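You operate a simulated robot arm through the tools that you are given. There is no shell and no other tool.

You are at the controls of a simulated robot arm. One attempt, no reset.

Task
Zip the blue storage bag and pump it flat.
Fine: the pump goes back and the valve cap ends shut. Set down upright: green pump.

It is judged by the outcome, as a careful person would: the job done as asked, and still so three seconds after it is handed in. It fails if anything else is knocked over, pushed out of place, dropped, spilled or broken. Lids that push on must go on centred and level and be pressed home; caps that screw on are set level and turned clockwise until they are tight.

Robot
A 6-joint arm with a three-finger gripper, fixed in place. Base frame: the origin is on the floor under the middle of its stand, x ahead of it, y to its left, z up. Units: mm, degrees, N and s.
It reaches about 1213 mm from its shoulder. Its first joint turns from -166.0 to 166.0 degrees. Payload 4.89 kg.
The TCP is the grasp point between the finger pads, 30 mm short of the fingertips. In the tool frame z runs along the fingers and y along their closing line. The gripper opens to 164 mm; its body begins 125 mm behind the TCP.
Orientation is told as [roll, pitch, yaw] about the base's x, y, z axes, in that order, counted from this pose: with the fingers straight down and closing along the base's y, the tool's x points along the base's -x, its y along +y and its z along -z.

Tools
- The arm moves only by the tool move_arm. Its argument "deltas" is one flat list of numbers, 6 for each row, row after row: the shift along the base's x, y, z in mm, then the turn, a rotation vector about the base's x, y, z in degrees. In form: [tx, ty, tz, ax, ay, az, tx, ty, tz, ax, ay, az, ...]. A call has 1 to 20 rows; each row is the pose to reach, as a shift and turn from the pose commanded when the call began. "jaw" is the gripper command, from -1 (shut) to 1 (fully open), values between in proportion, set as the call begins (left out, the last holds). A row lasts 0.2 s, in which the tool goes at most 50 mm and 8.6 degrees; a call with a longer step from one row to the next is refused whole, and so is a gripper value outside its range. A pose out of reach is approached as far as the arm can. The call stops where the force on the tool passes 40 N (or 10 N more than at its start, if that is more) or the arm is blocked; 0.2 s more then pass. The fingers move at their own pace (about 108 mm/s each) and stop on an object; they squeeze with about 26 N. The grip force told is the motor's: it shows also when the fingers shut on nothing. Time passes only in rows, and 0.2 s behind the last, so rows that repeat a pose let the fingers close. It gives the time, the measured TCP pose, the force on the tool (base axes), the opening and the grip force at its end, in the units of the frame above (readings bear some noise), with the torque about the TCP (base axes, N m) and any sound that the robot's microphone picked up.
- Cameras (640 x 400 px; columns grow to the right, rows downward): "scene" is fixed at [49.5, -656.4, 1450.6]; the picture's right is [-0.04, -1.00, 0.00], its down [-0.79, 0.03, -0.61] and it looks along [0.61, -0.03, -0.79] (base axes); focal length 317 px, centre (320, 200). "wrist" rides on the gripper at [76, -2, -152] in the tool frame; the picture's right is [0.02, 1.00, 0.00], its down [-0.88, 0.02, -0.47] and it looks along [-0.47, 0.01, 0.88] (tool axes); focal length 247 px, centre (320, 200). There is no depth. A picture from a camera that has moved, and an enlarged one, comes with that camera's place and axes in the base frame and with its lens. The place of the scene camera against the robot may be out by one fixed shift of up to 12 mm in any direction.
- camera(camera): a new picture of that camera. It takes no simulated time.
- lift_body(by): moves the trunk up (or, below 0, down) by that many mm; the arm rides with it, the base frame stays. It gives what a move gives, with no picture.
- enlarge(camera, box): a new picture of the part [left, top, right, bottom] of that camera's present view, enlarged. It takes no simulated time.
- close_job(): hands the job in; it is judged then, once.

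Nothing tells you positions but the pictures and the camera data. Unless the task says otherwise, let go and move clear before handing in.

The tools are called after "Call:" as name(argument=value, ...) on one line, values as JSON. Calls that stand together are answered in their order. move_arm: Moves the arm, as the interface text tells. Its arguments: {"type":"object","properties":{"deltas":{"type":"array","items":{"type":"number"}},"jaw":{"type":"number"}},"required":["deltas"]} The other tools are called the same way: lift_body (by) moves the trunk up or down; camera (camera) takes a picture; enlarge (camera, box) takes an enlarged picture of a part of a camera's view; close_job () hands the job in.

At the start:

```text
time: 0.0
eef_pos: [423.6, -504.9, 1101.0]
tcp_rot: [0.0, 0.1, 0.0]
force: [0.3, 0.3, -0.1]
ft_torque: [0.02, 0.0, 0.0]
grip_width: 163.9
grip_force: 0.1
trunk travel left (down, up): [-175.0, 215.0]
```

scene: 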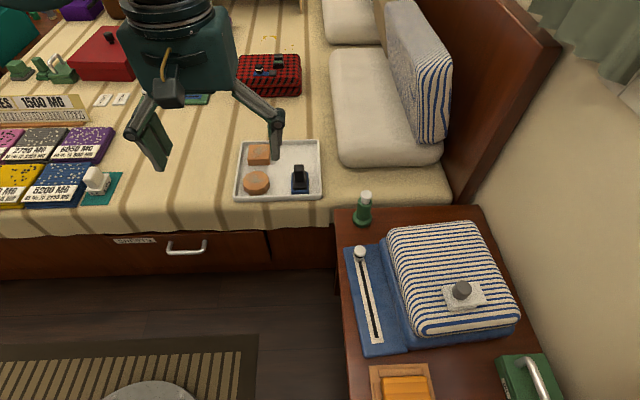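
wrist: 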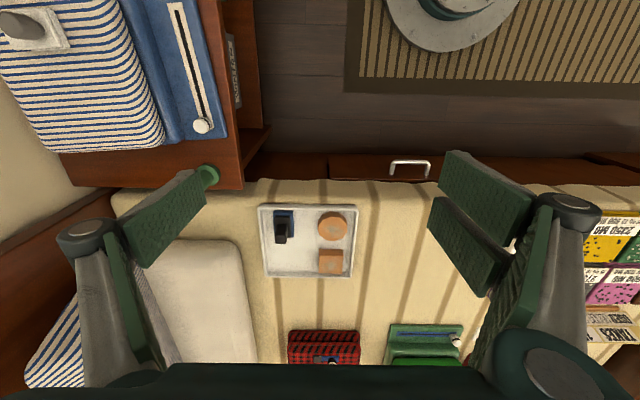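

I see a nightstand at the right with a blue bag (striped contents, zip strip with a white slider, grey valve cap on a white plate) and a green pump-like object near its far corner, plus a tray on the bed. I'll take enlarged views to identify the parts before moving.

Call:
enlarge(camera="scene", box=[330, 180, 570, 400])

Call:
enlarge(camera="scene", box=[220, 30, 380, 230])

Call:
enlarge(camera="scene", box=[0, 0, 240, 220])

Call:
enlarge(camera="wrist", box=[0, 0, 260, 200])

```text
1.82 times, centred on (450, 290) of scene
camera zoom: at [49.5, -656.4, 1450.6], right [-0.04, -1.0, 0.0], down [-0.79, 0.03, -0.61], along [0.61, -0.03, -0.79], focal length 576 px, centre (84, 36)
```

zoom: 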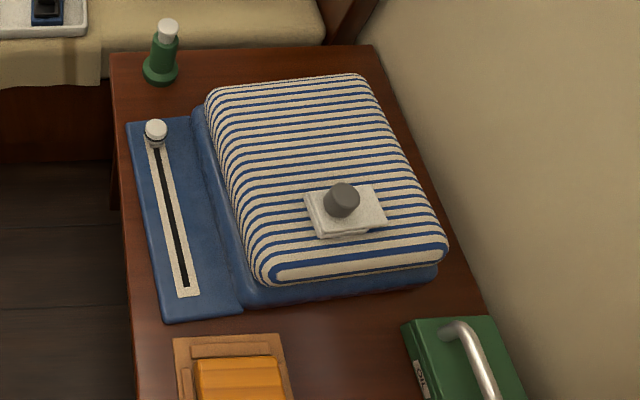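

```text
2.00 times, centred on (300, 130) of scene
camera zoom: at [49.5, -656.4, 1450.6], right [-0.04, -1.0, 0.0], down [-0.79, 0.03, -0.61], along [0.61, -0.03, -0.79], focal length 634 px, centre (360, 340)
```

zoom: 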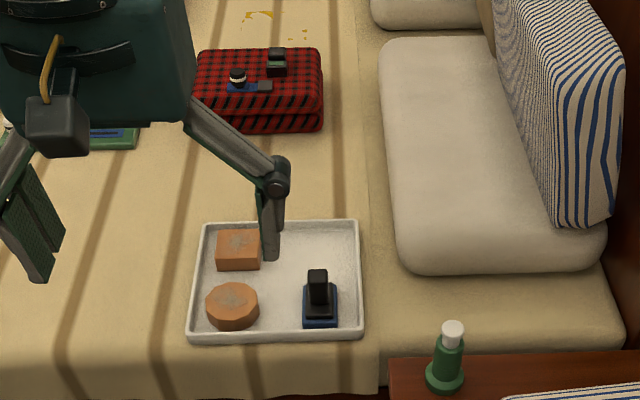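

```text
1.82 times, centred on (120, 110) of scene
camera zoom: at [49.5, -656.4, 1450.6], right [-0.04, -1.0, 0.0], down [-0.79, 0.03, -0.61], along [0.61, -0.03, -0.79], focal length 576 px, centre (684, 364)
```

zoom: 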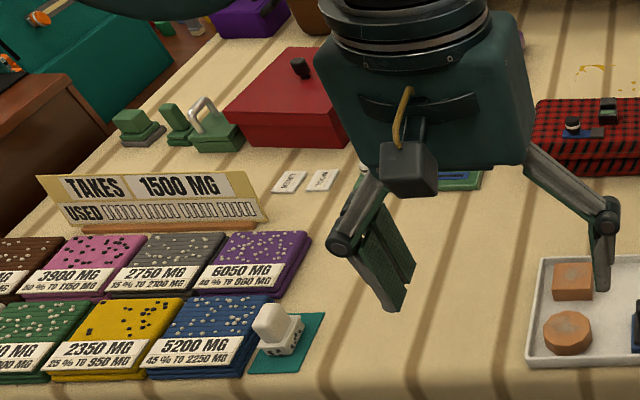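

```text
2.00 times, centred on (130, 100) of wrist
camera zoom: at [348.0, -506.1, 1254.0], right [-0.02, 1.0, 0.0], down [0.88, 0.02, 0.47], along [0.47, 0.01, -0.88], focal length 494 px, centre (700, 400)
```

zoom: 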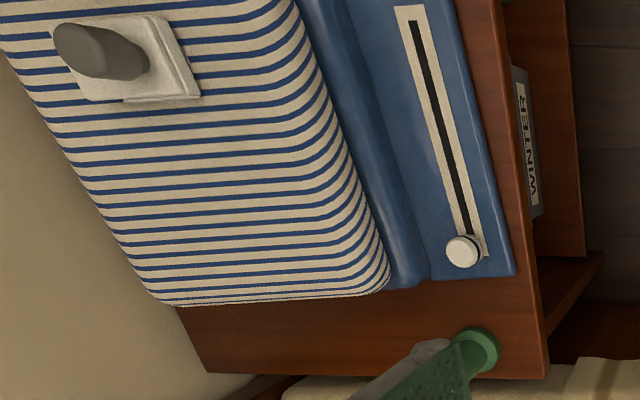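

The slider knob looks to be near (474,-789,650), the valve cap near (298,-973,805), and the green pump near (637,-826,580 at its base). I'll move the wrist camera over the nightstand, staying high, for a closer look.

Call:
move_arm(deltas=[-11, -42, -14, 0, 0, 0, -22, -84, -28, 0, 0, 0, -33, -126, -42, 0, 0, 0, -44, -168, -56, 0, 0, 0, -55, -210, -70, 0, 0, 0, -66, -252, -84, 0, 0, 0, -74, -295, -101, 0, 0, 0])

Call:
camera(camera="wrist")

Call:
camera(camera="scene")

```text
time: 1.6
eef_pos: [349.5, -799.3, 1001.2]
tcp_rot: [-0.2, 0.0, -0.1]
force: [0.2, 1.7, 0.9]
ft_torque: [-0.28, -0.04, -0.01]
grip_width: 164.1
grip_force: 0.0
trunk travel left (down, up): [-175.0, 215.0]
```

```text
taken
camera wrist: at [273.2, -799.6, 1155.4], right [-0.02, 1.0, 0.0], down [0.88, 0.02, 0.47], along [0.47, 0.01, -0.88], focal length 247 px, centre (320, 200)
```

wrist: 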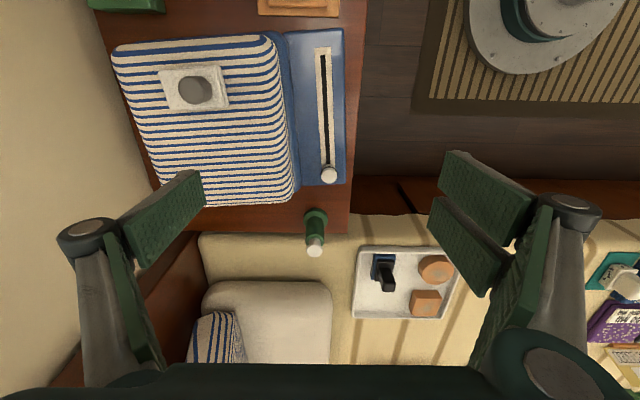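

```text
taken
```

scene: 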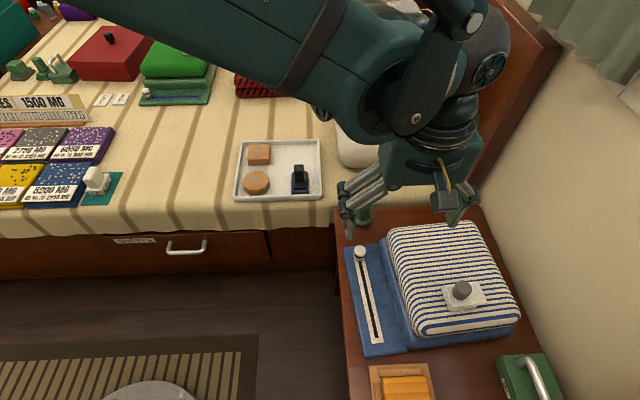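

The bag is fully in view of the wrist camera now. I'll enlarge the zip, valve and pump.

Call:
enlarge(camera="wrist", box=[100, 20, 260, 120])

Call:
enlarge(camera="wrist", box=[270, 20, 370, 200])

Call:
enlarge(camera="wrist", box=[270, 180, 470, 330])

Call:
enlarge(camera="scene", box=[400, 240, 560, 340])

Call:
enlarge(camera="scene", box=[330, 220, 430, 370])

```text
4.00 times, centred on (180, 70) of wrist
camera zoom: at [273.2, -799.6, 1155.4], right [-0.02, 1.0, 0.0], down [0.88, 0.02, 0.47], along [0.47, 0.01, -0.88], focal length 988 px, centre (880, 720)
```

zoom: 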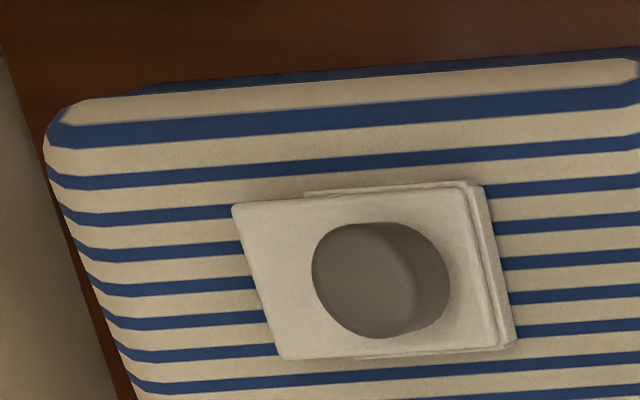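

```text
2.22 times, centred on (320, 110) of wrist
camera zoom: at [273.2, -799.6, 1155.4], right [-0.02, 1.0, 0.0], down [0.88, 0.02, 0.47], along [0.47, 0.01, -0.88], focal length 549 px, centre (320, 400)
```

zoom: 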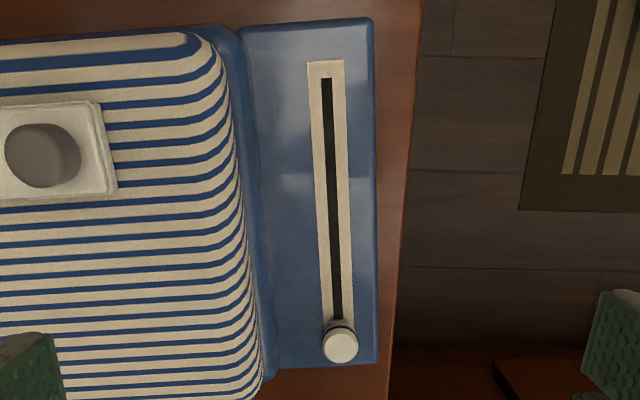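

```text
2.67 times, centred on (370, 255) of wrist
camera zoom: at [273.2, -799.6, 1155.4], right [-0.02, 1.0, 0.0], down [0.88, 0.02, 0.47], along [0.47, 0.01, -0.88], focal length 659 px, centre (187, 53)
```

zoom: 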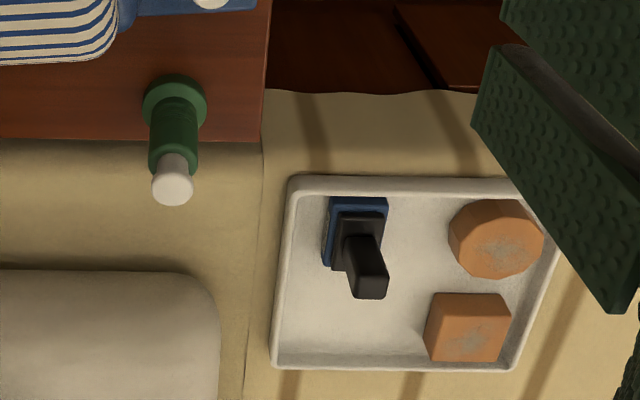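

```text
4.00 times, centred on (480, 290) of scene
camera zoom: at [49.5, -656.4, 1450.6], right [-0.04, -1.0, 0.0], down [-0.79, 0.03, -0.61], along [0.61, -0.03, -0.79], focal length 1268 px, centre (-320, -160)
```

zoom: 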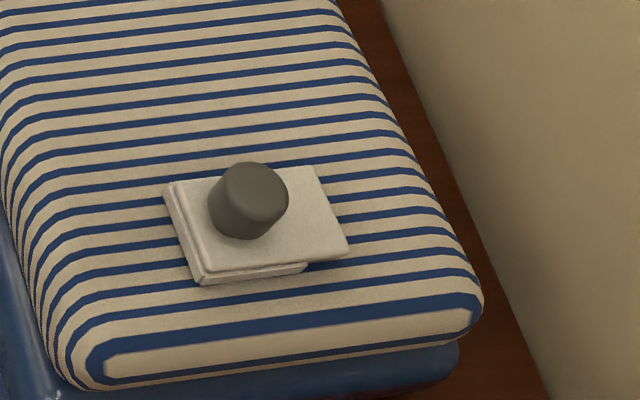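

```text
2.67 times, centred on (380, 295) of scene
camera zoom: at [49.5, -656.4, 1450.6], right [-0.04, -1.0, 0.0], down [-0.79, 0.03, -0.61], along [0.61, -0.03, -0.79], focal length 846 px, centre (160, -53)
```

zoom: 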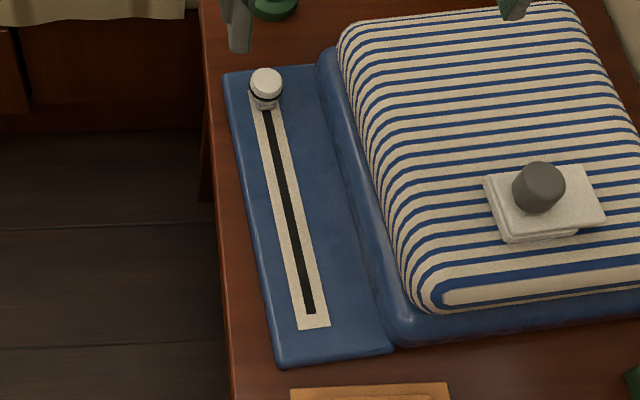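

The valve looks like a white base plate with an offset white top plate carrying a grey knob, possibly a slide or flap. I'll bring the wrist camera nearer to see how it works.

Call:
move_arm(deltas=[-26, -35, -12, 0, 0, 0, -52, -70, -24, 0, 0, 0, -78, -105, -36, 0, 0, 0, -104, -140, -48, 0, 0, 0, -130, -172, -61, 0, 0, 0])

Call:
camera(camera="wrist")

Call:
enlarge(camera="wrist", box=[240, 120, 400, 280])

Call:
camera(camera="scene")

```text
time: 2.8
eef_pos: [219.5, -974.5, 938.3]
tcp_rot: [0.0, -0.1, 0.1]
force: [1.5, 1.0, 0.9]
ft_torque: [-0.15, 0.12, 0.02]
grip_width: 164.0
grip_force: 0.0
trunk travel left (down, up): [-175.0, 215.0]
```

```text
taken
camera wrist: at [143.8, -973.2, 1092.5], right [-0.02, 1.0, 0.0], down [0.88, 0.02, 0.47], along [0.47, 0.01, -0.88], focal length 247 px, centre (320, 200)
```

wrist: 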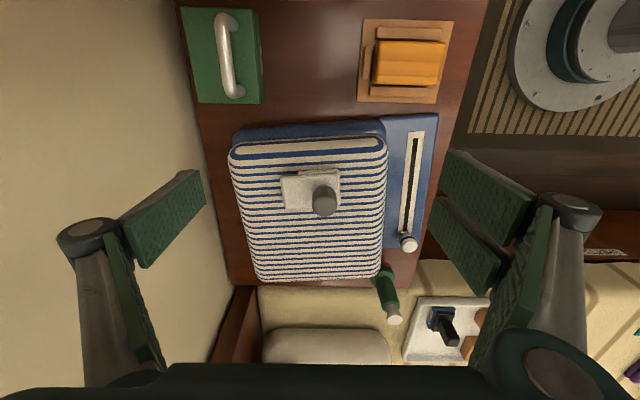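

```text
2.50 times, centred on (320, 200) of wrist
camera zoom: at [143.8, -973.2, 1092.5], right [-0.02, 1.0, 0.0], down [0.88, 0.02, 0.47], along [0.47, 0.01, -0.88], focal length 617 px, centre (320, 200)
```

zoom: 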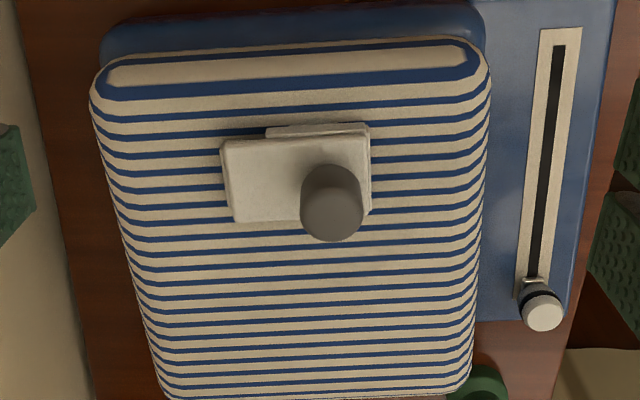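

```text
taken
```

scene: 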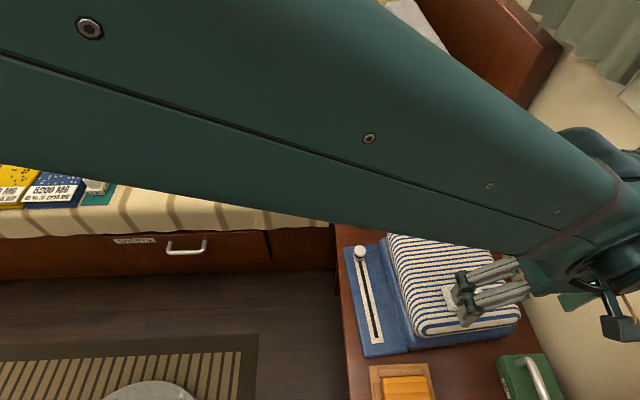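

The top plate overhangs the base toward the wall (-y) and the grey knob sits on its +y side. I'll tilt the camera for a lower view to understand the mechanism.

Call:
move_arm(deltas=[-13, 0, -15, 0, -8, 0, -27, 0, -30, 0, -16, 0, -40, 0, -45, 0, -24, 0, -53, 0, -60, 0, -32, 0])

Call:
camera(camera="wrist")

Call:
enlarge(camera="wrist", box=[240, 120, 400, 280])

```text
time: 3.8
eef_pos: [195.9, -952.5, 897.6]
tcp_rot: [-0.4, -30.8, 1.8]
force: [63.0, 192.7, 74.9]
ft_torque: [-39.88, 23.03, -24.6]
grip_width: 163.9
grip_force: 0.0
trunk travel left (down, up): [-175.0, 215.0]
stopped in row 4: the force on the tool passed its limit at 305 N (the readings are from after the stop); the commanded pose is now the measured one
```

```text
taken
camera wrist: at [53.1, -955.1, 990.6], right [-0.05, 1.0, -0.02], down [0.51, 0.04, 0.86], along [0.86, 0.03, -0.51], focal length 247 px, centre (320, 200)
```

wrist: 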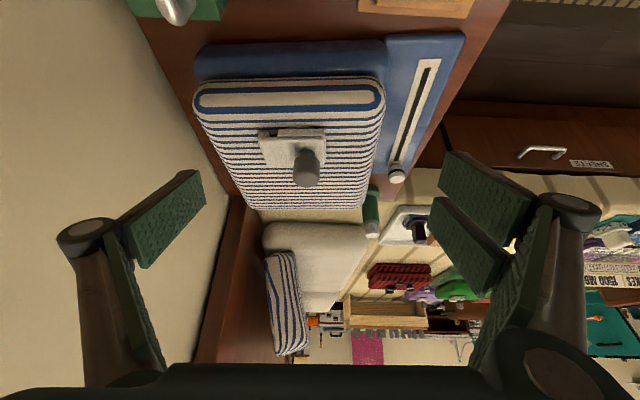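

```text
2.50 times, centred on (320, 200) of wrist
camera zoom: at [53.1, -955.1, 990.6], right [-0.05, 1.0, -0.02], down [0.51, 0.04, 0.86], along [0.86, 0.03, -0.51], focal length 617 px, centre (320, 200)
```

zoom: 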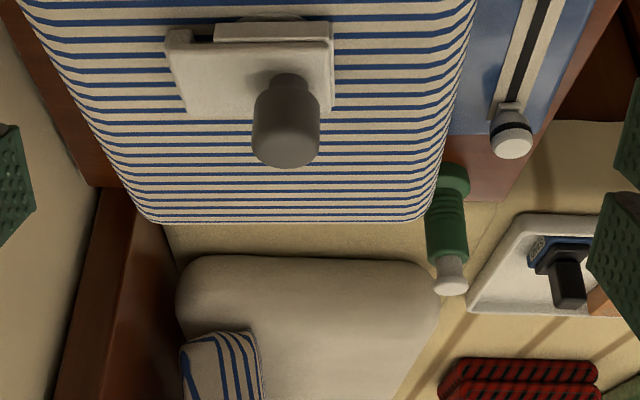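

The tilt brought the gripper into the wall on the -y side, so it stopped. I'll back off along +y first, then keep a wider distance from the wall.

Call:
move_arm(deltas=[0, 30, 5, 0, 0, 0, 0, 70, 20, 0, 0, 0, 0, 110, 40, 0, 0, 0])

Call:
camera(camera="wrist")

Call:
camera(camera="scene")

```text
time: 4.6
eef_pos: [190.1, -857.5, 923.8]
tcp_rot: [0.2, -31.0, 1.0]
force: [0.6, -2.2, -2.8]
ft_torque: [0.39, -0.07, 0.23]
grip_width: 163.7
grip_force: 0.0
trunk travel left (down, up): [-175.0, 215.0]
```

```text
taken
camera wrist: at [47.7, -861.2, 1016.0], right [-0.04, 1.0, -0.01], down [0.51, 0.03, 0.86], along [0.86, 0.03, -0.51], focal length 247 px, centre (320, 200)
```

wrist: 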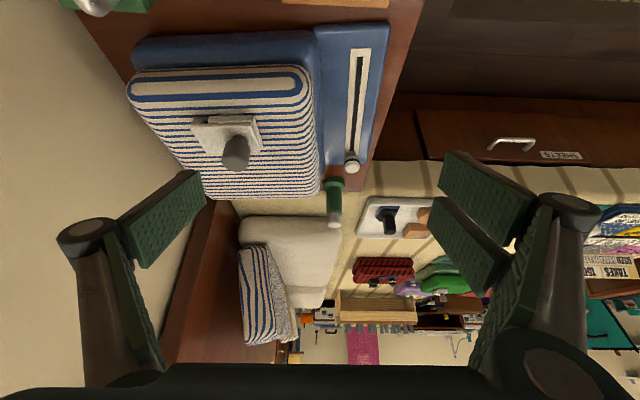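

```text
taken
```

scene: 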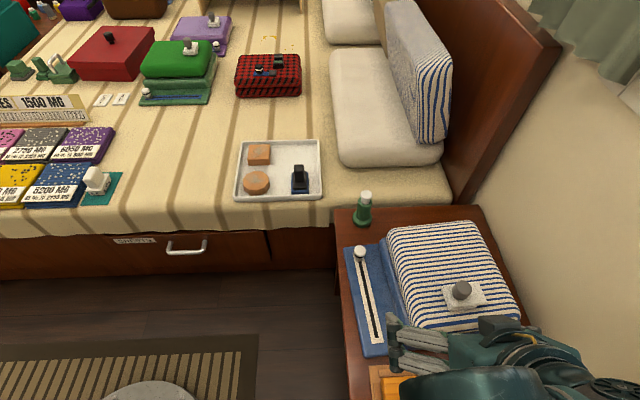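

Clear of the wall now. Enlarging the valve from this lower angle and looking at the other bags for comparison.

Call:
enlarge(camera="wrist", box=[170, 90, 290, 190])

Call:
enlarge(camera="scene", box=[60, 0, 310, 130])

Call:
enlarge(camera="scene", box=[430, 260, 510, 320])

Call:
enlarge(camera="wrist", box=[310, 130, 390, 250])

```text
4.00 times, centred on (230, 140) of wrist
camera zoom: at [47.7, -861.2, 1016.0], right [-0.04, 1.0, -0.01], down [0.51, 0.03, 0.86], along [0.86, 0.03, -0.51], focal length 988 px, centre (680, 440)
```

zoom: 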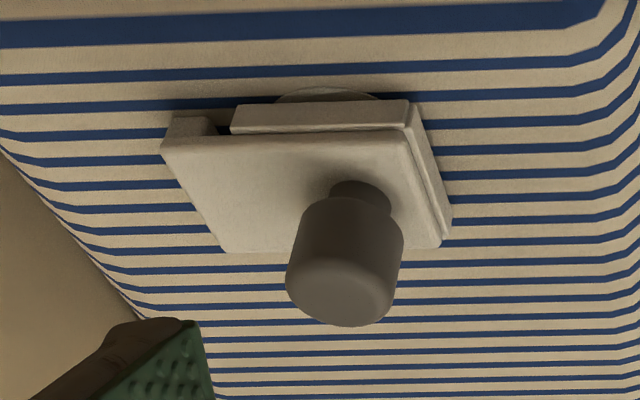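

```text
2.56 times, centred on (185, 65) of scene
camera zoom: at [49.5, -656.4, 1450.6], right [-0.04, -1.0, 0.0], down [-0.79, 0.03, -0.61], along [0.61, -0.03, -0.79], focal length 812 px, centre (666, 546)
```

zoom: 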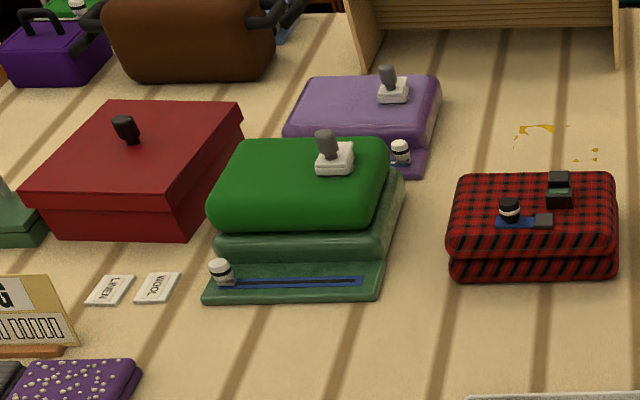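

```text
6.67 times, centred on (470, 290) of scene
camera zoom: at [49.5, -656.4, 1450.6], right [-0.04, -1.0, 0.0], down [-0.79, 0.03, -0.61], along [0.61, -0.03, -0.79], focal length 2114 px, centre (-680, -400)
```

zoom: 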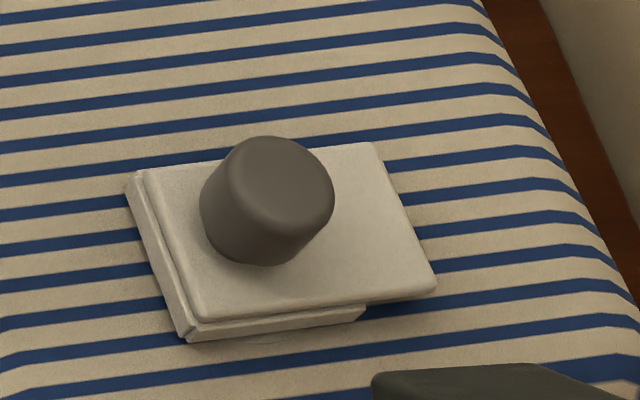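

```text
3.33 times, centred on (350, 190) of wrist
camera zoom: at [47.7, -861.2, 1016.0], right [-0.04, 1.0, -0.01], down [0.51, 0.03, 0.86], along [0.86, 0.03, -0.51], focal length 823 px, centre (220, 233)
```

zoom: 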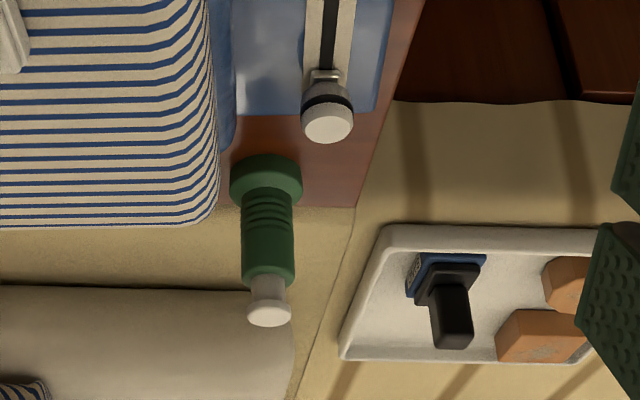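

The valve lid is a plate with a knob on a stem, a down-turned lip at its wall side, and a square base below. I'll level the tool away from the wall and then turn it -90° so the camera views the valve from the room side.

Call:
move_arm(deltas=[15, 25, 20, 0, 8, 0, 30, 50, 40, 0, 16, 0, 45, 75, 60, 0, 24, 0, 60, 107, 76, 0, 31, -1])

Call:
move_arm(deltas=[0, 0, 0, 0, 0, -8, 0, 0, 0, 0, 0, -16, 0, 0, 0, 0, 0, -24, 0, 0, 0, 0, 0, -32, 0, 0, 0, 0, 0, -40, 0, 0, 0, 0, 0, -48, 0, 0, 0, 0, 0, -56, 0, 0, 0, 0, 0, -64, 0, 0, 0, 0, 0, -72, 0, 0, 0, 0, 0, -80, 0, 0, 0, 0, 0, -88, 0, 0, 0, 0, 0, -90])

Call:
camera(camera="wrist")

Call:
camera(camera="scene")

```text
time: 5.6
eef_pos: [248.4, -748.8, 1001.8]
tcp_rot: [0.5, 0.1, 0.0]
force: [-1.1, -1.6, -1.1]
ft_torque: [0.27, -0.23, -0.03]
grip_width: 163.8
grip_force: 0.1
trunk travel left (down, up): [-175.0, 215.0]
```

```text
time: 8.2
eef_pos: [249.3, -747.1, 1001.4]
tcp_rot: [0.5, -0.1, -90.0]
force: [0.2, 0.7, -0.1]
ft_torque: [0.03, -0.01, 0.05]
grip_width: 164.0
grip_force: 0.0
trunk travel left (down, up): [-175.0, 215.0]
```

```text
taken
camera wrist: at [246.9, -670.2, 1155.8], right [1.0, 0.02, 0.01], down [0.01, -0.88, 0.47], along [0.02, -0.47, -0.88], focal length 247 px, centre (320, 200)
```

wrist: 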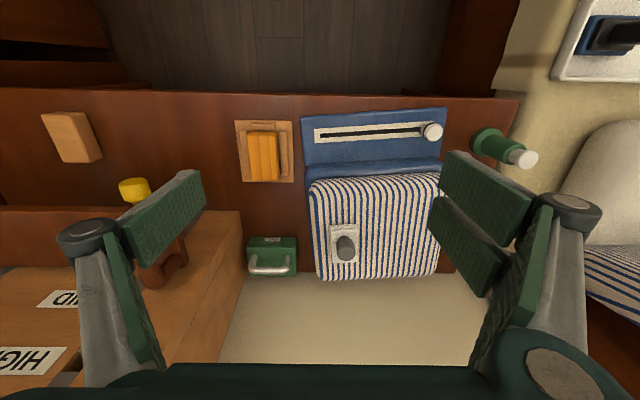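

```text
taken
```

scene: 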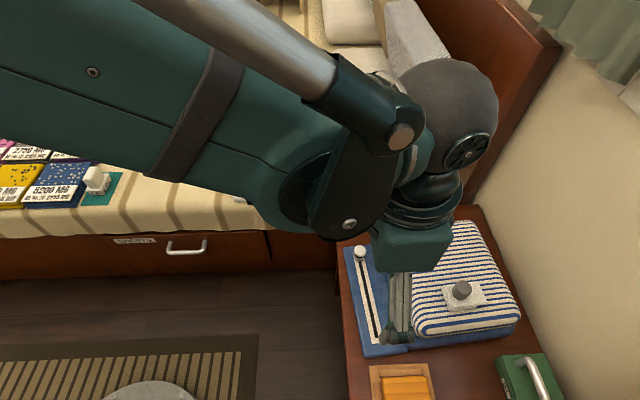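

I now see a wooden cabinet at the low-x, wall side (labels "HIGH"/"MID"), which is what the gripper likely touched. I'll enlarge that area and the valve to check nothing was disturbed.

Call:
enlarge(camera="wrist", box=[0, 80, 300, 370])

Call:
enlarge(camera="wrist", box=[290, 200, 410, 290])

Call:
enlarge(camera="wrist", box=[290, 90, 560, 200])

```text
1.38 times, centred on (150, 225) of wrist
camera zoom: at [246.9, -670.2, 1155.8], right [1.0, 0.02, 0.01], down [0.01, -0.88, 0.47], along [0.02, -0.47, -0.88], focal length 341 px, centre (554, 166)
```

zoom: 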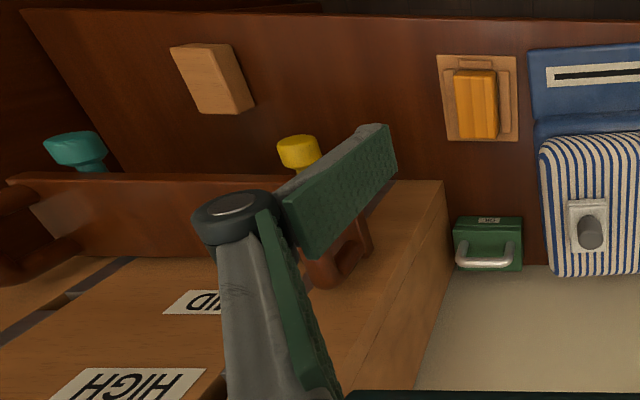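

```text
4.44 times, centred on (350, 245) of wrist
camera zoom: at [246.9, -670.2, 1155.8], right [1.0, 0.02, 0.01], down [0.01, -0.88, 0.47], along [0.02, -0.47, -0.88], focal length 1098 px, centre (187, 0)
```

zoom: 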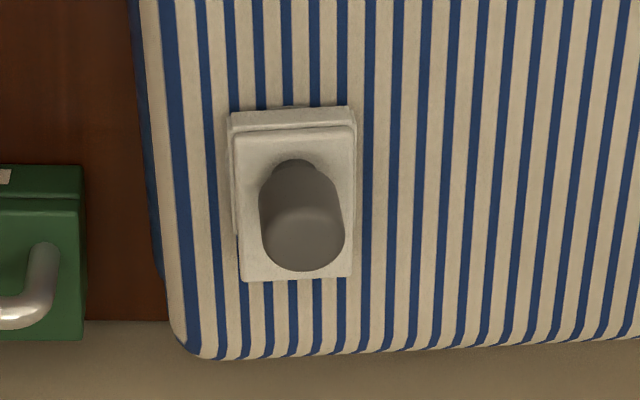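

```text
2.37 times, centred on (425, 145) of wrist
camera zoom: at [246.9, -670.2, 1155.8], right [1.0, 0.02, 0.01], down [0.01, -0.88, 0.47], along [0.02, -0.47, -0.88], focal length 585 px, centre (71, 330)
```

zoom: 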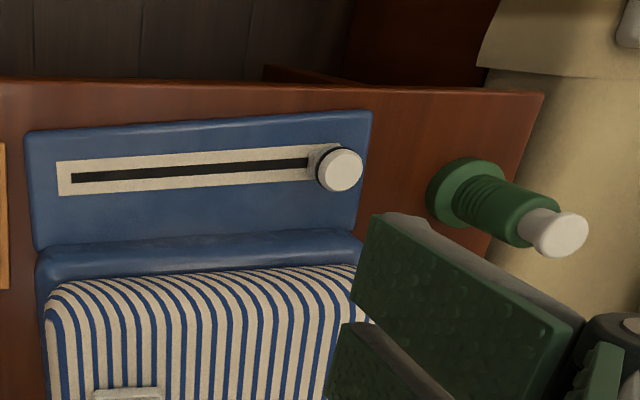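

The gripper must have touched the cabinet corner near (49,-1009); nothing appears displaced. I'll start with the zip: move above the slider knob (about (480,-780)) with the jaws half closed and look.

Call:
move_arm(deltas=[33, -5, -29, 0, 0, 0, 66, -10, -58, 0, 0, 0, 99, -15, -87, 0, 0, 0, 132, -20, -116, 0, 0, 0, 165, -25, -145, 0, 0, 0, 198, -30, -174, 0, 0, 0, 231, -33, -201, 0, 0, 0], jaw=0)

Call:
camera(camera="wrist")

Call:
enlarge(camera="wrist", box=[240, 80, 400, 200])

Call:
camera(camera="scene")

```text
time: 9.8
eef_pos: [478.4, -782.1, 801.6]
tcp_rot: [0.4, 0.0, -89.9]
force: [-1.5, -0.5, 1.3]
ft_torque: [-0.08, -0.25, 0.03]
grip_width: 81.9
grip_force: 0.1
trunk travel left (down, up): [-175.0, 215.0]
```

```text
taken
camera wrist: at [476.8, -704.6, 955.8], right [1.0, 0.02, 0.01], down [0.02, -0.88, 0.47], along [0.02, -0.47, -0.88], focal length 247 px, centre (320, 200)
```

wrist: 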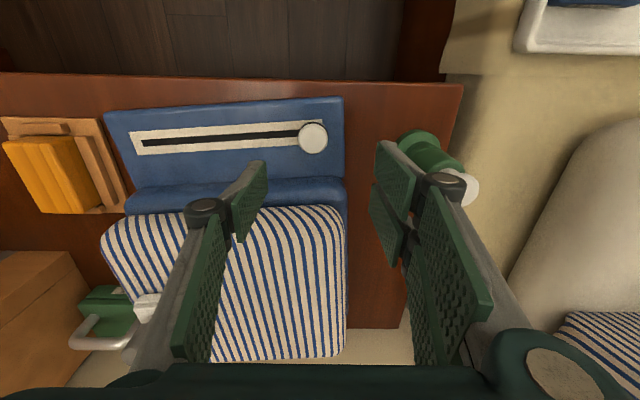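

```text
3.33 times, centred on (320, 140) of wrist
camera zoom: at [476.8, -704.6, 955.8], right [1.0, 0.02, 0.01], down [0.02, -0.88, 0.47], along [0.02, -0.47, -0.88], focal length 823 px, centre (320, 400)
```

zoom: 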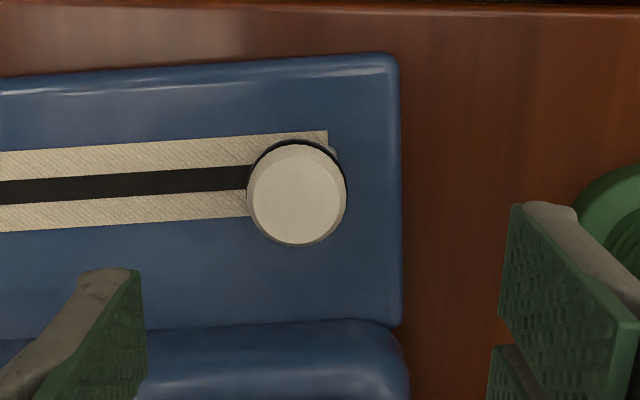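

```text
taken
```

scene: 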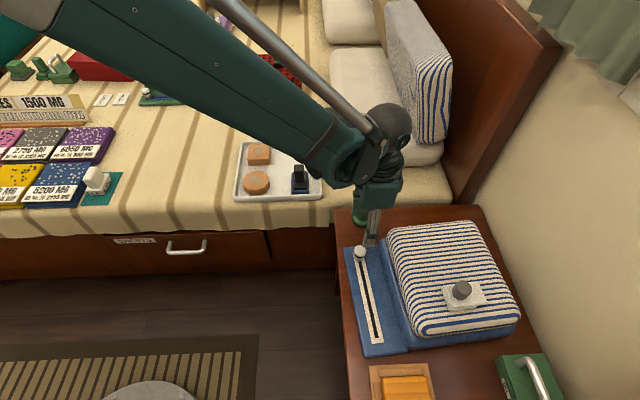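

The knob is about 34 mm across, with its top near (472,-774,676). I'll centre over it and lower partway, then check again.

Call:
move_arm(deltas=[-3, 4, -27, 0, 0, 0, -6, 8, -54, 0, 0, 0, -6, 8, -82, 0, 0, 0])

Call:
camera(camera="wrist")

Call:
enlarge(camera="wrist", box=[240, 80, 400, 200])

Call:
enlarge(camera="scene", box=[330, 180, 430, 270])

```text
time: 10.6
eef_pos: [472.5, -774.1, 720.6]
tcp_rot: [0.5, 0.0, -89.9]
force: [-1.2, 1.4, 1.1]
ft_torque: [-0.15, -0.07, -0.01]
grip_width: 81.8
grip_force: 0.2
trunk travel left (down, up): [-175.0, 215.0]
```

```text
taken
camera wrist: at [470.5, -695.6, 873.6], right [1.0, 0.02, 0.01], down [0.02, -0.88, 0.47], along [0.02, -0.47, -0.88], focal length 247 px, centre (320, 200)
```

wrist: 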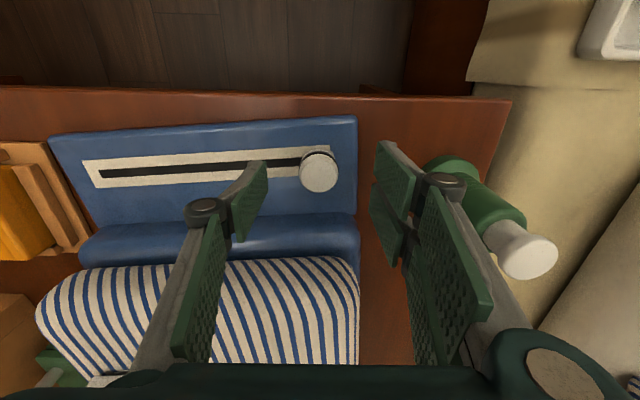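

```text
3.33 times, centred on (320, 140) of wrist
camera zoom: at [470.5, -695.6, 873.6], right [1.0, 0.02, 0.01], down [0.02, -0.88, 0.47], along [0.02, -0.47, -0.88], focal length 823 px, centre (320, 400)
```

zoom: 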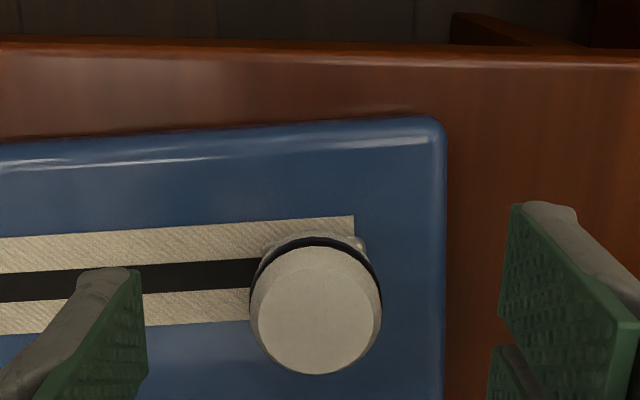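

```text
4.44 times, centred on (380, 225) of scene
camera zoom: at [49.5, -656.4, 1450.6], right [-0.04, -1.0, 0.0], down [-0.79, 0.03, -0.61], along [0.61, -0.03, -0.79], focal length 1409 px, centre (53, 89)
```

zoom: 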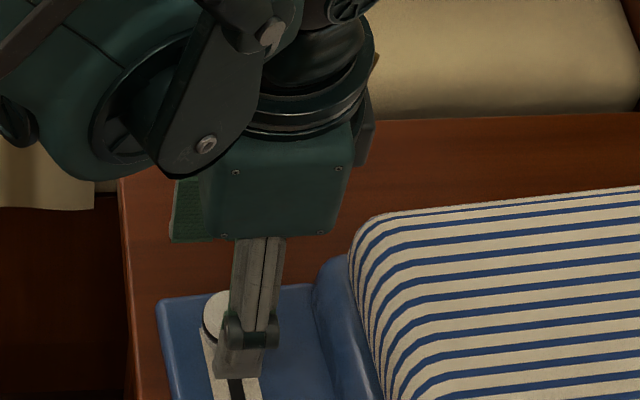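

The knob top is at about (472,-775,676) and the flap surface near z≈632; the track runs toward roughly (250,-794). I'll lower to grip the knob with the tips just above the flap and close.

Call:
move_arm(deltas=[0, -1, -22, 0, 0, 0, 0, -1, -44, 0, 0, 0])

Call:
camera(camera="wrist")

Call:
enlarge(camera="wrist", box=[240, 120, 400, 240])

```text
time: 11.2
eef_pos: [473.0, -772.4, 676.4]
tcp_rot: [0.6, 0.0, -89.9]
force: [-0.7, 1.1, 0.4]
ft_torque: [-0.07, -0.07, 0.02]
grip_width: 81.9
grip_force: 0.0
trunk travel left (down, up): [-175.0, 215.0]
```

```text
taken
camera wrist: at [470.8, -695.7, 830.0], right [1.0, 0.02, 0.01], down [0.02, -0.88, 0.47], along [0.02, -0.47, -0.88], focal length 247 px, centre (320, 200)
```

wrist: 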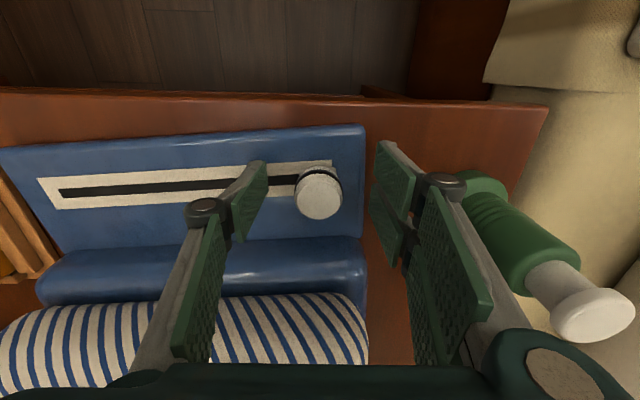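

```text
3.33 times, centred on (320, 180) of wrist
camera zoom: at [470.8, -695.7, 830.0], right [1.0, 0.02, 0.01], down [0.02, -0.88, 0.47], along [0.02, -0.47, -0.88], focal length 823 px, centre (320, 267)
```

zoom: 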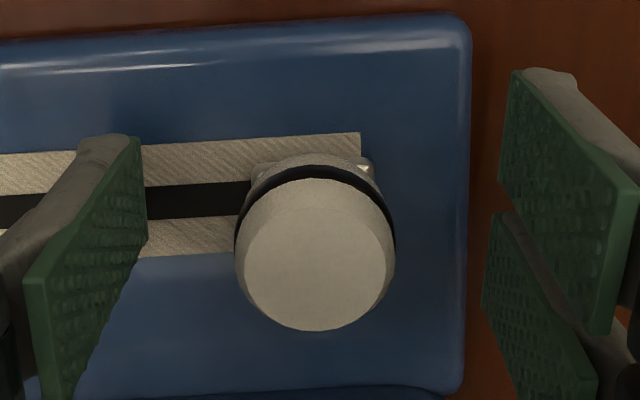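

The knob sits between the pads at the right height. Closing on it.

Call:
move_arm(deltas=[0, -2, -3, 0, 0, 0, 0, -2, -3, 0, 0, 0, 0, -2, -3, 0, 0, 0, 0, -2, -3, 0, 0, 0], jaw=-1)

Call:
camera(camera="wrist")

```text
time: 12.2
eef_pos: [472.3, -775.9, 672.0]
tcp_rot: [0.5, 0.1, -89.8]
force: [-6.2, 2.8, 2.1]
ft_torque: [0.03, 0.18, -0.16]
grip_width: 31.8
grip_force: 25.8
trunk travel left (down, up): [-175.0, 215.0]
```

```text
taken
camera wrist: at [471.0, -698.2, 826.3], right [1.0, 0.02, 0.01], down [0.02, -0.88, 0.47], along [0.02, -0.47, -0.88], focal length 247 px, centre (320, 200)
```

wrist: 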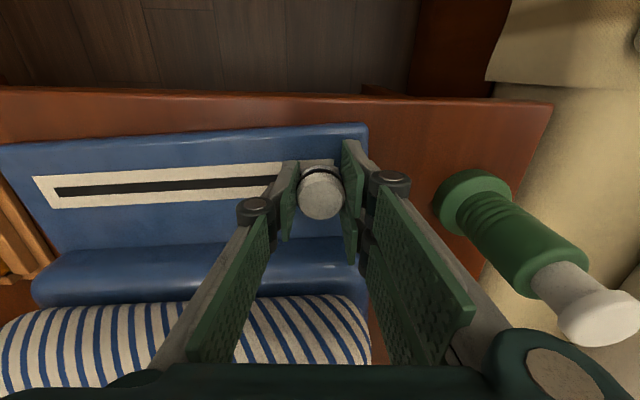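

Knob gripped (31.8 mm). I'll drag it a short way along -x with a slight -y slope and watch the force.

Call:
move_arm(deltas=[-8, -0.7, 0, 0, 0, 0, -16, -1.4, 0, 0, 0, 0, -24, -2.0, 0, 0, 0, 0, -32, -2.7, 0, 0, 0, 0, -40, -3.4, 0, 0, 0, 0])

Call:
camera(camera="wrist")

```text
time: 13.4
eef_pos: [434.5, -780.1, 672.7]
tcp_rot: [0.5, 0.0, -90.1]
force: [0.9, 3.6, 17.6]
ft_torque: [0.01, 0.03, -0.1]
grip_width: 31.2
grip_force: 26.0
trunk travel left (down, up): [-175.0, 215.0]
```

```text
taken
camera wrist: at [431.6, -701.5, 826.2], right [1.0, 0.02, 0.01], down [0.02, -0.88, 0.47], along [0.02, -0.47, -0.88], focal length 247 px, centre (320, 200)
```

wrist: 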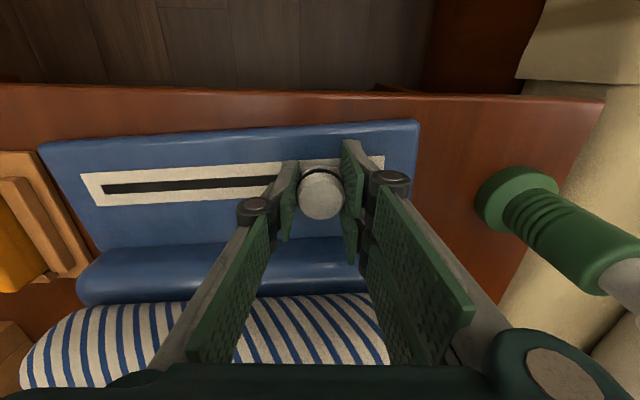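

The slider moves with the grip. A small upward reaction shows, so I'll continue with a slight rise and keep watching.

Call:
move_arm(deltas=[-10, -0.8, 1, 0, 0, 0, -20, -1.6, 1.5, 0, 0, 0, -30, -2.4, 2, 0, 0, 0, -40, -3.2, 2.5, 0, 0, 0, -50, -4, 3, 0, 0, 0])

```text
time: 14.6
eef_pos: [383.5, -783.5, 675.7]
tcp_rot: [0.4, 0.0, -89.9]
force: [1.2, -0.2, -0.1]
ft_torque: [0.03, 0.07, -0.05]
grip_width: 31.2
grip_force: 25.6
trunk travel left (down, up): [-175.0, 215.0]
```

Force is near zero; the slide is smooth. Continuing along the track.

Call:
move_arm(deltas=[-10, -0.9, 0, 0, 0, 0, -20, -1.8, 0, 0, 0, 0, -30, -2.7, 0, 0, 0, 0, -40, -3.6, 0, 0, 0, 0, -50, -4.5, 0, 0, 0, 0, -60, -5.4, 0, 0, 0, 0, -70, -6.3, 0, 0, 0, 0])

Call:
camera(camera="wrist")

Call:
camera(camera="scene")

```text
time: 16.2
eef_pos: [313.2, -790.5, 674.5]
tcp_rot: [0.4, 0.1, -90.0]
force: [-0.2, 1.9, -0.1]
ft_torque: [-0.15, 0.14, -0.04]
grip_width: 31.3
grip_force: 26.2
trunk travel left (down, up): [-175.0, 215.0]
```

```text
taken
camera wrist: at [311.4, -713.0, 827.8], right [1.0, 0.02, 0.01], down [0.02, -0.88, 0.47], along [0.02, -0.47, -0.88], focal length 247 px, centre (320, 200)
```

wrist: 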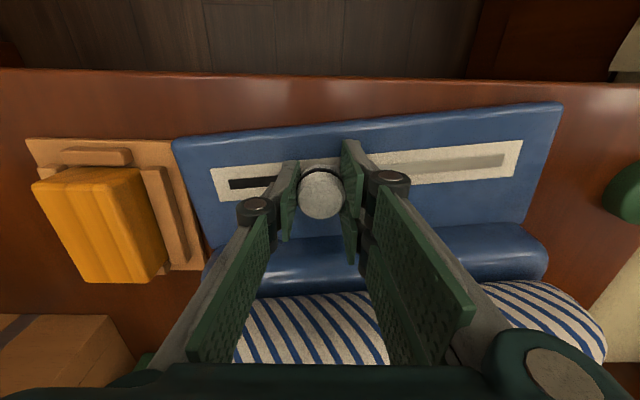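

```text
taken
```

scene: 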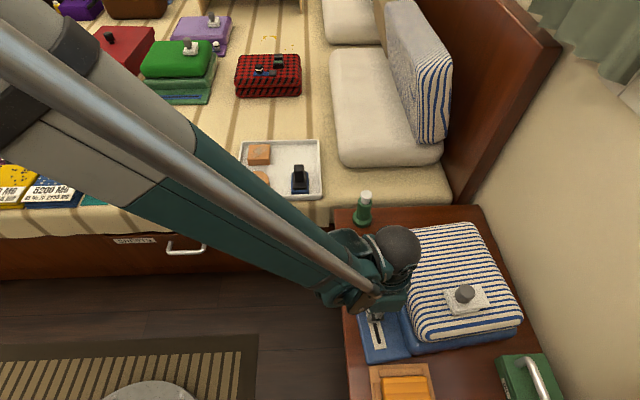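

The slot turns grey behind the slider, so it is zipping. The slot end is near x≈250; I'll continue to the end stop.

Call:
move_arm(deltas=[-8, -0.7, 0, 0, 0, 0, -16, -1.4, 0, 0, 0, 0, -24, -2.1, 0, 0, 0, 0, -32, -2.8, 0, 0, 0, 0, -40, -3.5, 0, 0, 0, 0, -48, -4.2, 0, 0, 0, 0])

Call:
camera(camera="wrist")

```text
time: 17.6
eef_pos: [263.9, -795.4, 674.6]
tcp_rot: [0.4, 0.1, -89.9]
force: [0.9, 1.3, 0.2]
ft_torque: [0.33, 0.06, -0.08]
grip_width: 31.5
grip_force: 25.6
trunk travel left (down, up): [-175.0, 215.0]
```

```text
taken
camera wrist: at [263.2, -717.2, 827.8], right [1.0, 0.02, 0.01], down [0.02, -0.88, 0.47], along [0.02, -0.47, -0.88], focal length 247 px, centre (320, 200)
```

wrist: 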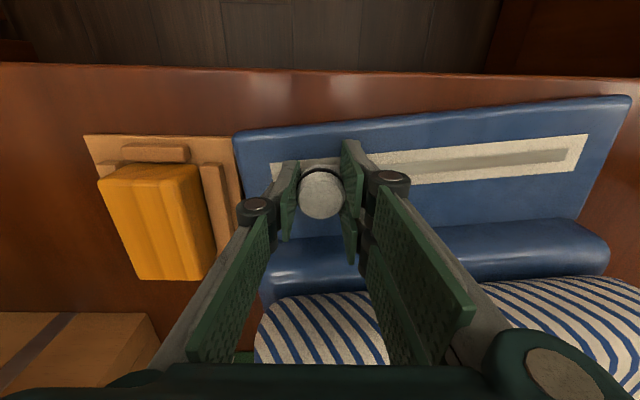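

Nearly at the slot end; small steps now until it stops.

Call:
move_arm(deltas=[-3, -0.3, 0, 0, 0, 0, -6, -0.5, 0, 0, 0, 0, -9, -0.8, 0, 0, 0, 0, -12, -1, 0, 0, 0, 0, -15, -1.3, 0, 0, 0, 0, -18, -1.6, 0, 0, 0, 0, -21, -1.9, 0, 0, 0, 0, -24, -2.1, 0, 0, 0, 0])

Call:
camera(camera="wrist")

```text
time: 19.4
eef_pos: [241.7, -797.1, 673.8]
tcp_rot: [0.5, 0.0, -90.0]
force: [0.6, 1.8, -0.3]
ft_torque: [-0.12, 0.04, -0.02]
grip_width: 31.2
grip_force: 25.7
trunk travel left (down, up): [-175.0, 215.0]
```

```text
taken
camera wrist: at [240.6, -718.9, 827.7], right [1.0, 0.02, 0.01], down [0.02, -0.88, 0.47], along [0.02, -0.47, -0.88], focal length 247 px, centre (320, 200)
```

wrist: 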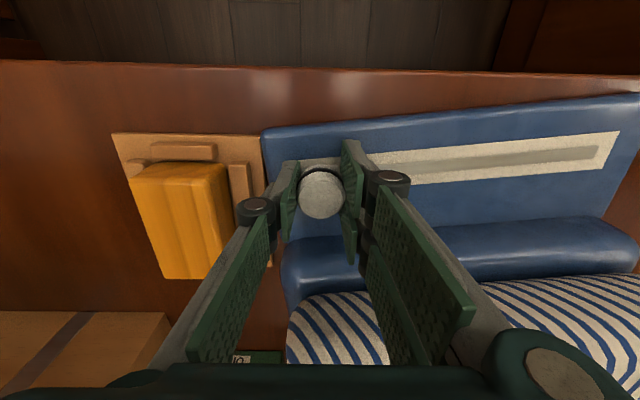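

The flap itself isn't moving and the slider is almost at the strip's end. A few more millimetres to find the hard stop.

Call:
move_arm(deltas=[-2, -0.2, 0, 0, 0, 0, -4, -0.4, 0, 0, 0, 0, -6, -0.5, 0, 0, 0, 0, -8, -0.7, 0, 0, 0, 0, -10, -0.9, 0, 0, 0, 0, -12, -1.1, 0, 0, 0, 0])

Call:
camera(camera="wrist")

```text
time: 20.5
eef_pos: [238.4, -796.9, 674.9]
tcp_rot: [0.7, -0.1, -89.7]
force: [12.2, 0.1, -0.4]
ft_torque: [0.02, -0.04, -0.02]
grip_width: 31.3
grip_force: 25.5
trunk travel left (down, up): [-175.0, 215.0]
stopped in row 5: the force on the tool passed its limit at 43 N (the readings are from after the stop); the commanded pose is now the measured one
```

```text
taken
camera wrist: at [234.8, -719.6, 828.1], right [1.0, 0.03, 0.01], down [0.02, -0.88, 0.47], along [0.02, -0.47, -0.88], focal length 247 px, centre (320, 200)
```

wrist: 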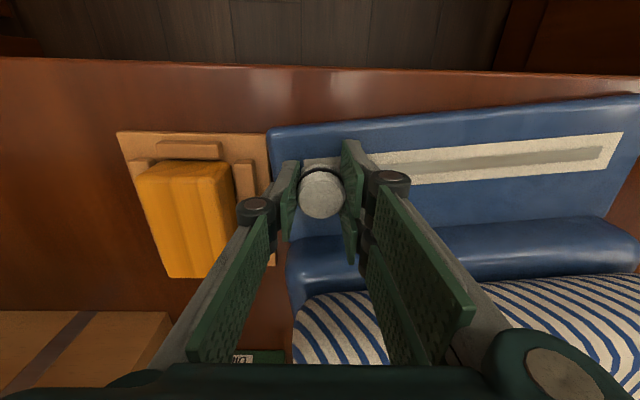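

Hard stop reached at x≈238 with the slot fully grey behind the slider: zipped. I'll open slightly, then lift straight up.

Call:
move_arm(deltas=[0, 0, 0, 0, 0, 0, 0, 0, 0, 0, 0, 0, 0, 0, 30, 0, 0, 0, 0, 0, 70, 0, 0, 0, 0, 0, 115, 0, 0, 0, 0, 0, 160, 0, 0, 0, 0, 0, 205, 0, 0, 0], jaw=-0.3)

Call:
camera(camera="wrist")

Call:
camera(camera="scene")

```text
time: 22.1
eef_pos: [238.3, -801.3, 878.3]
tcp_rot: [0.6, 0.1, -89.8]
force: [-0.8, -0.2, -0.8]
ft_torque: [0.1, 0.05, -0.01]
grip_width: 57.4
grip_force: 0.0
trunk travel left (down, up): [-175.0, 215.0]
```

```text
taken
camera wrist: at [234.1, -723.1, 1032.1], right [1.0, 0.03, 0.01], down [0.02, -0.88, 0.47], along [0.02, -0.47, -0.88], focal length 247 px, centre (320, 200)
```

wrist: 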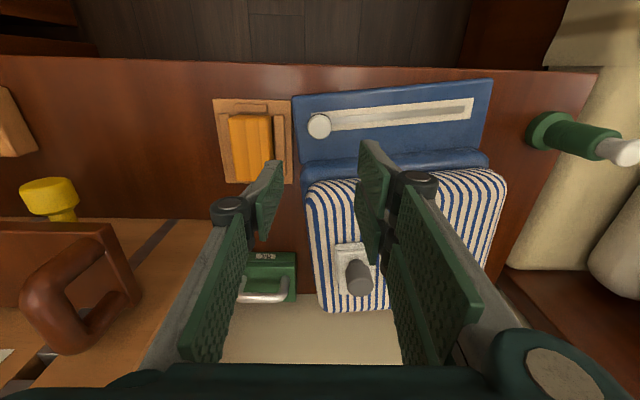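

```text
taken
```

scene: 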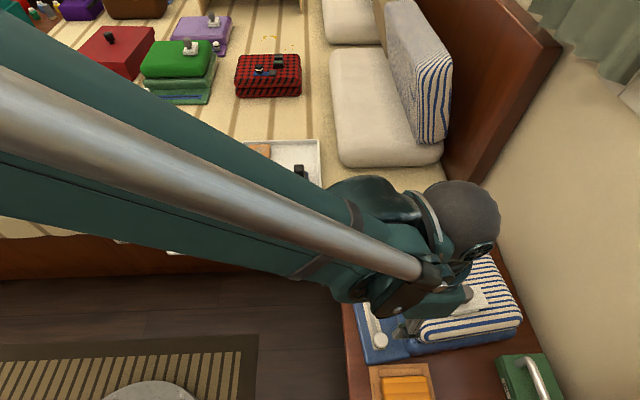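

The slider is at the far end and the slot reads fully closed. Next I'll tilt the camera (fingers toward the wall but body toward the room) to view the valve from the +y side.

Call:
move_arm(deltas=[15, -14, -7, -8, 0, 0, 30, -28, -14, -16, 0, 0, 45, -42, -20, -24, 0, 0, 60, -57, -27, -32, 0, 0])

Call:
camera(camera="wrist")

Call:
enlarge(camera="wrist", box=[240, 130, 400, 250])

```text
time: 23.1
eef_pos: [296.5, -856.3, 852.4]
tcp_rot: [0.6, -32.1, -89.8]
force: [-0.7, -0.3, 0.1]
ft_torque: [0.01, -0.11, 0.08]
grip_width: 57.5
grip_force: 0.0
trunk travel left (down, up): [-175.0, 215.0]
```

```text
taken
camera wrist: at [293.6, -708.7, 943.5], right [1.0, 0.03, 0.0], down [0.02, -0.5, 0.87], along [0.02, -0.87, -0.5], focal length 247 px, centre (320, 200)
```

wrist: 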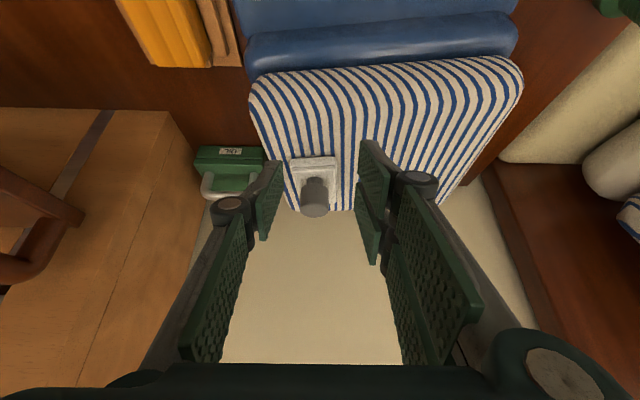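

```text
3.33 times, centred on (320, 190) of wrist
camera zoom: at [293.6, -708.7, 943.5], right [1.0, 0.03, 0.0], down [0.02, -0.5, 0.87], along [0.02, -0.87, -0.5], focal length 823 px, centre (320, 233)
```

zoom: 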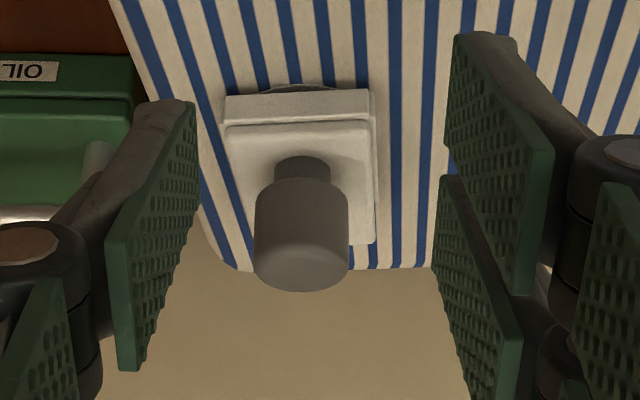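

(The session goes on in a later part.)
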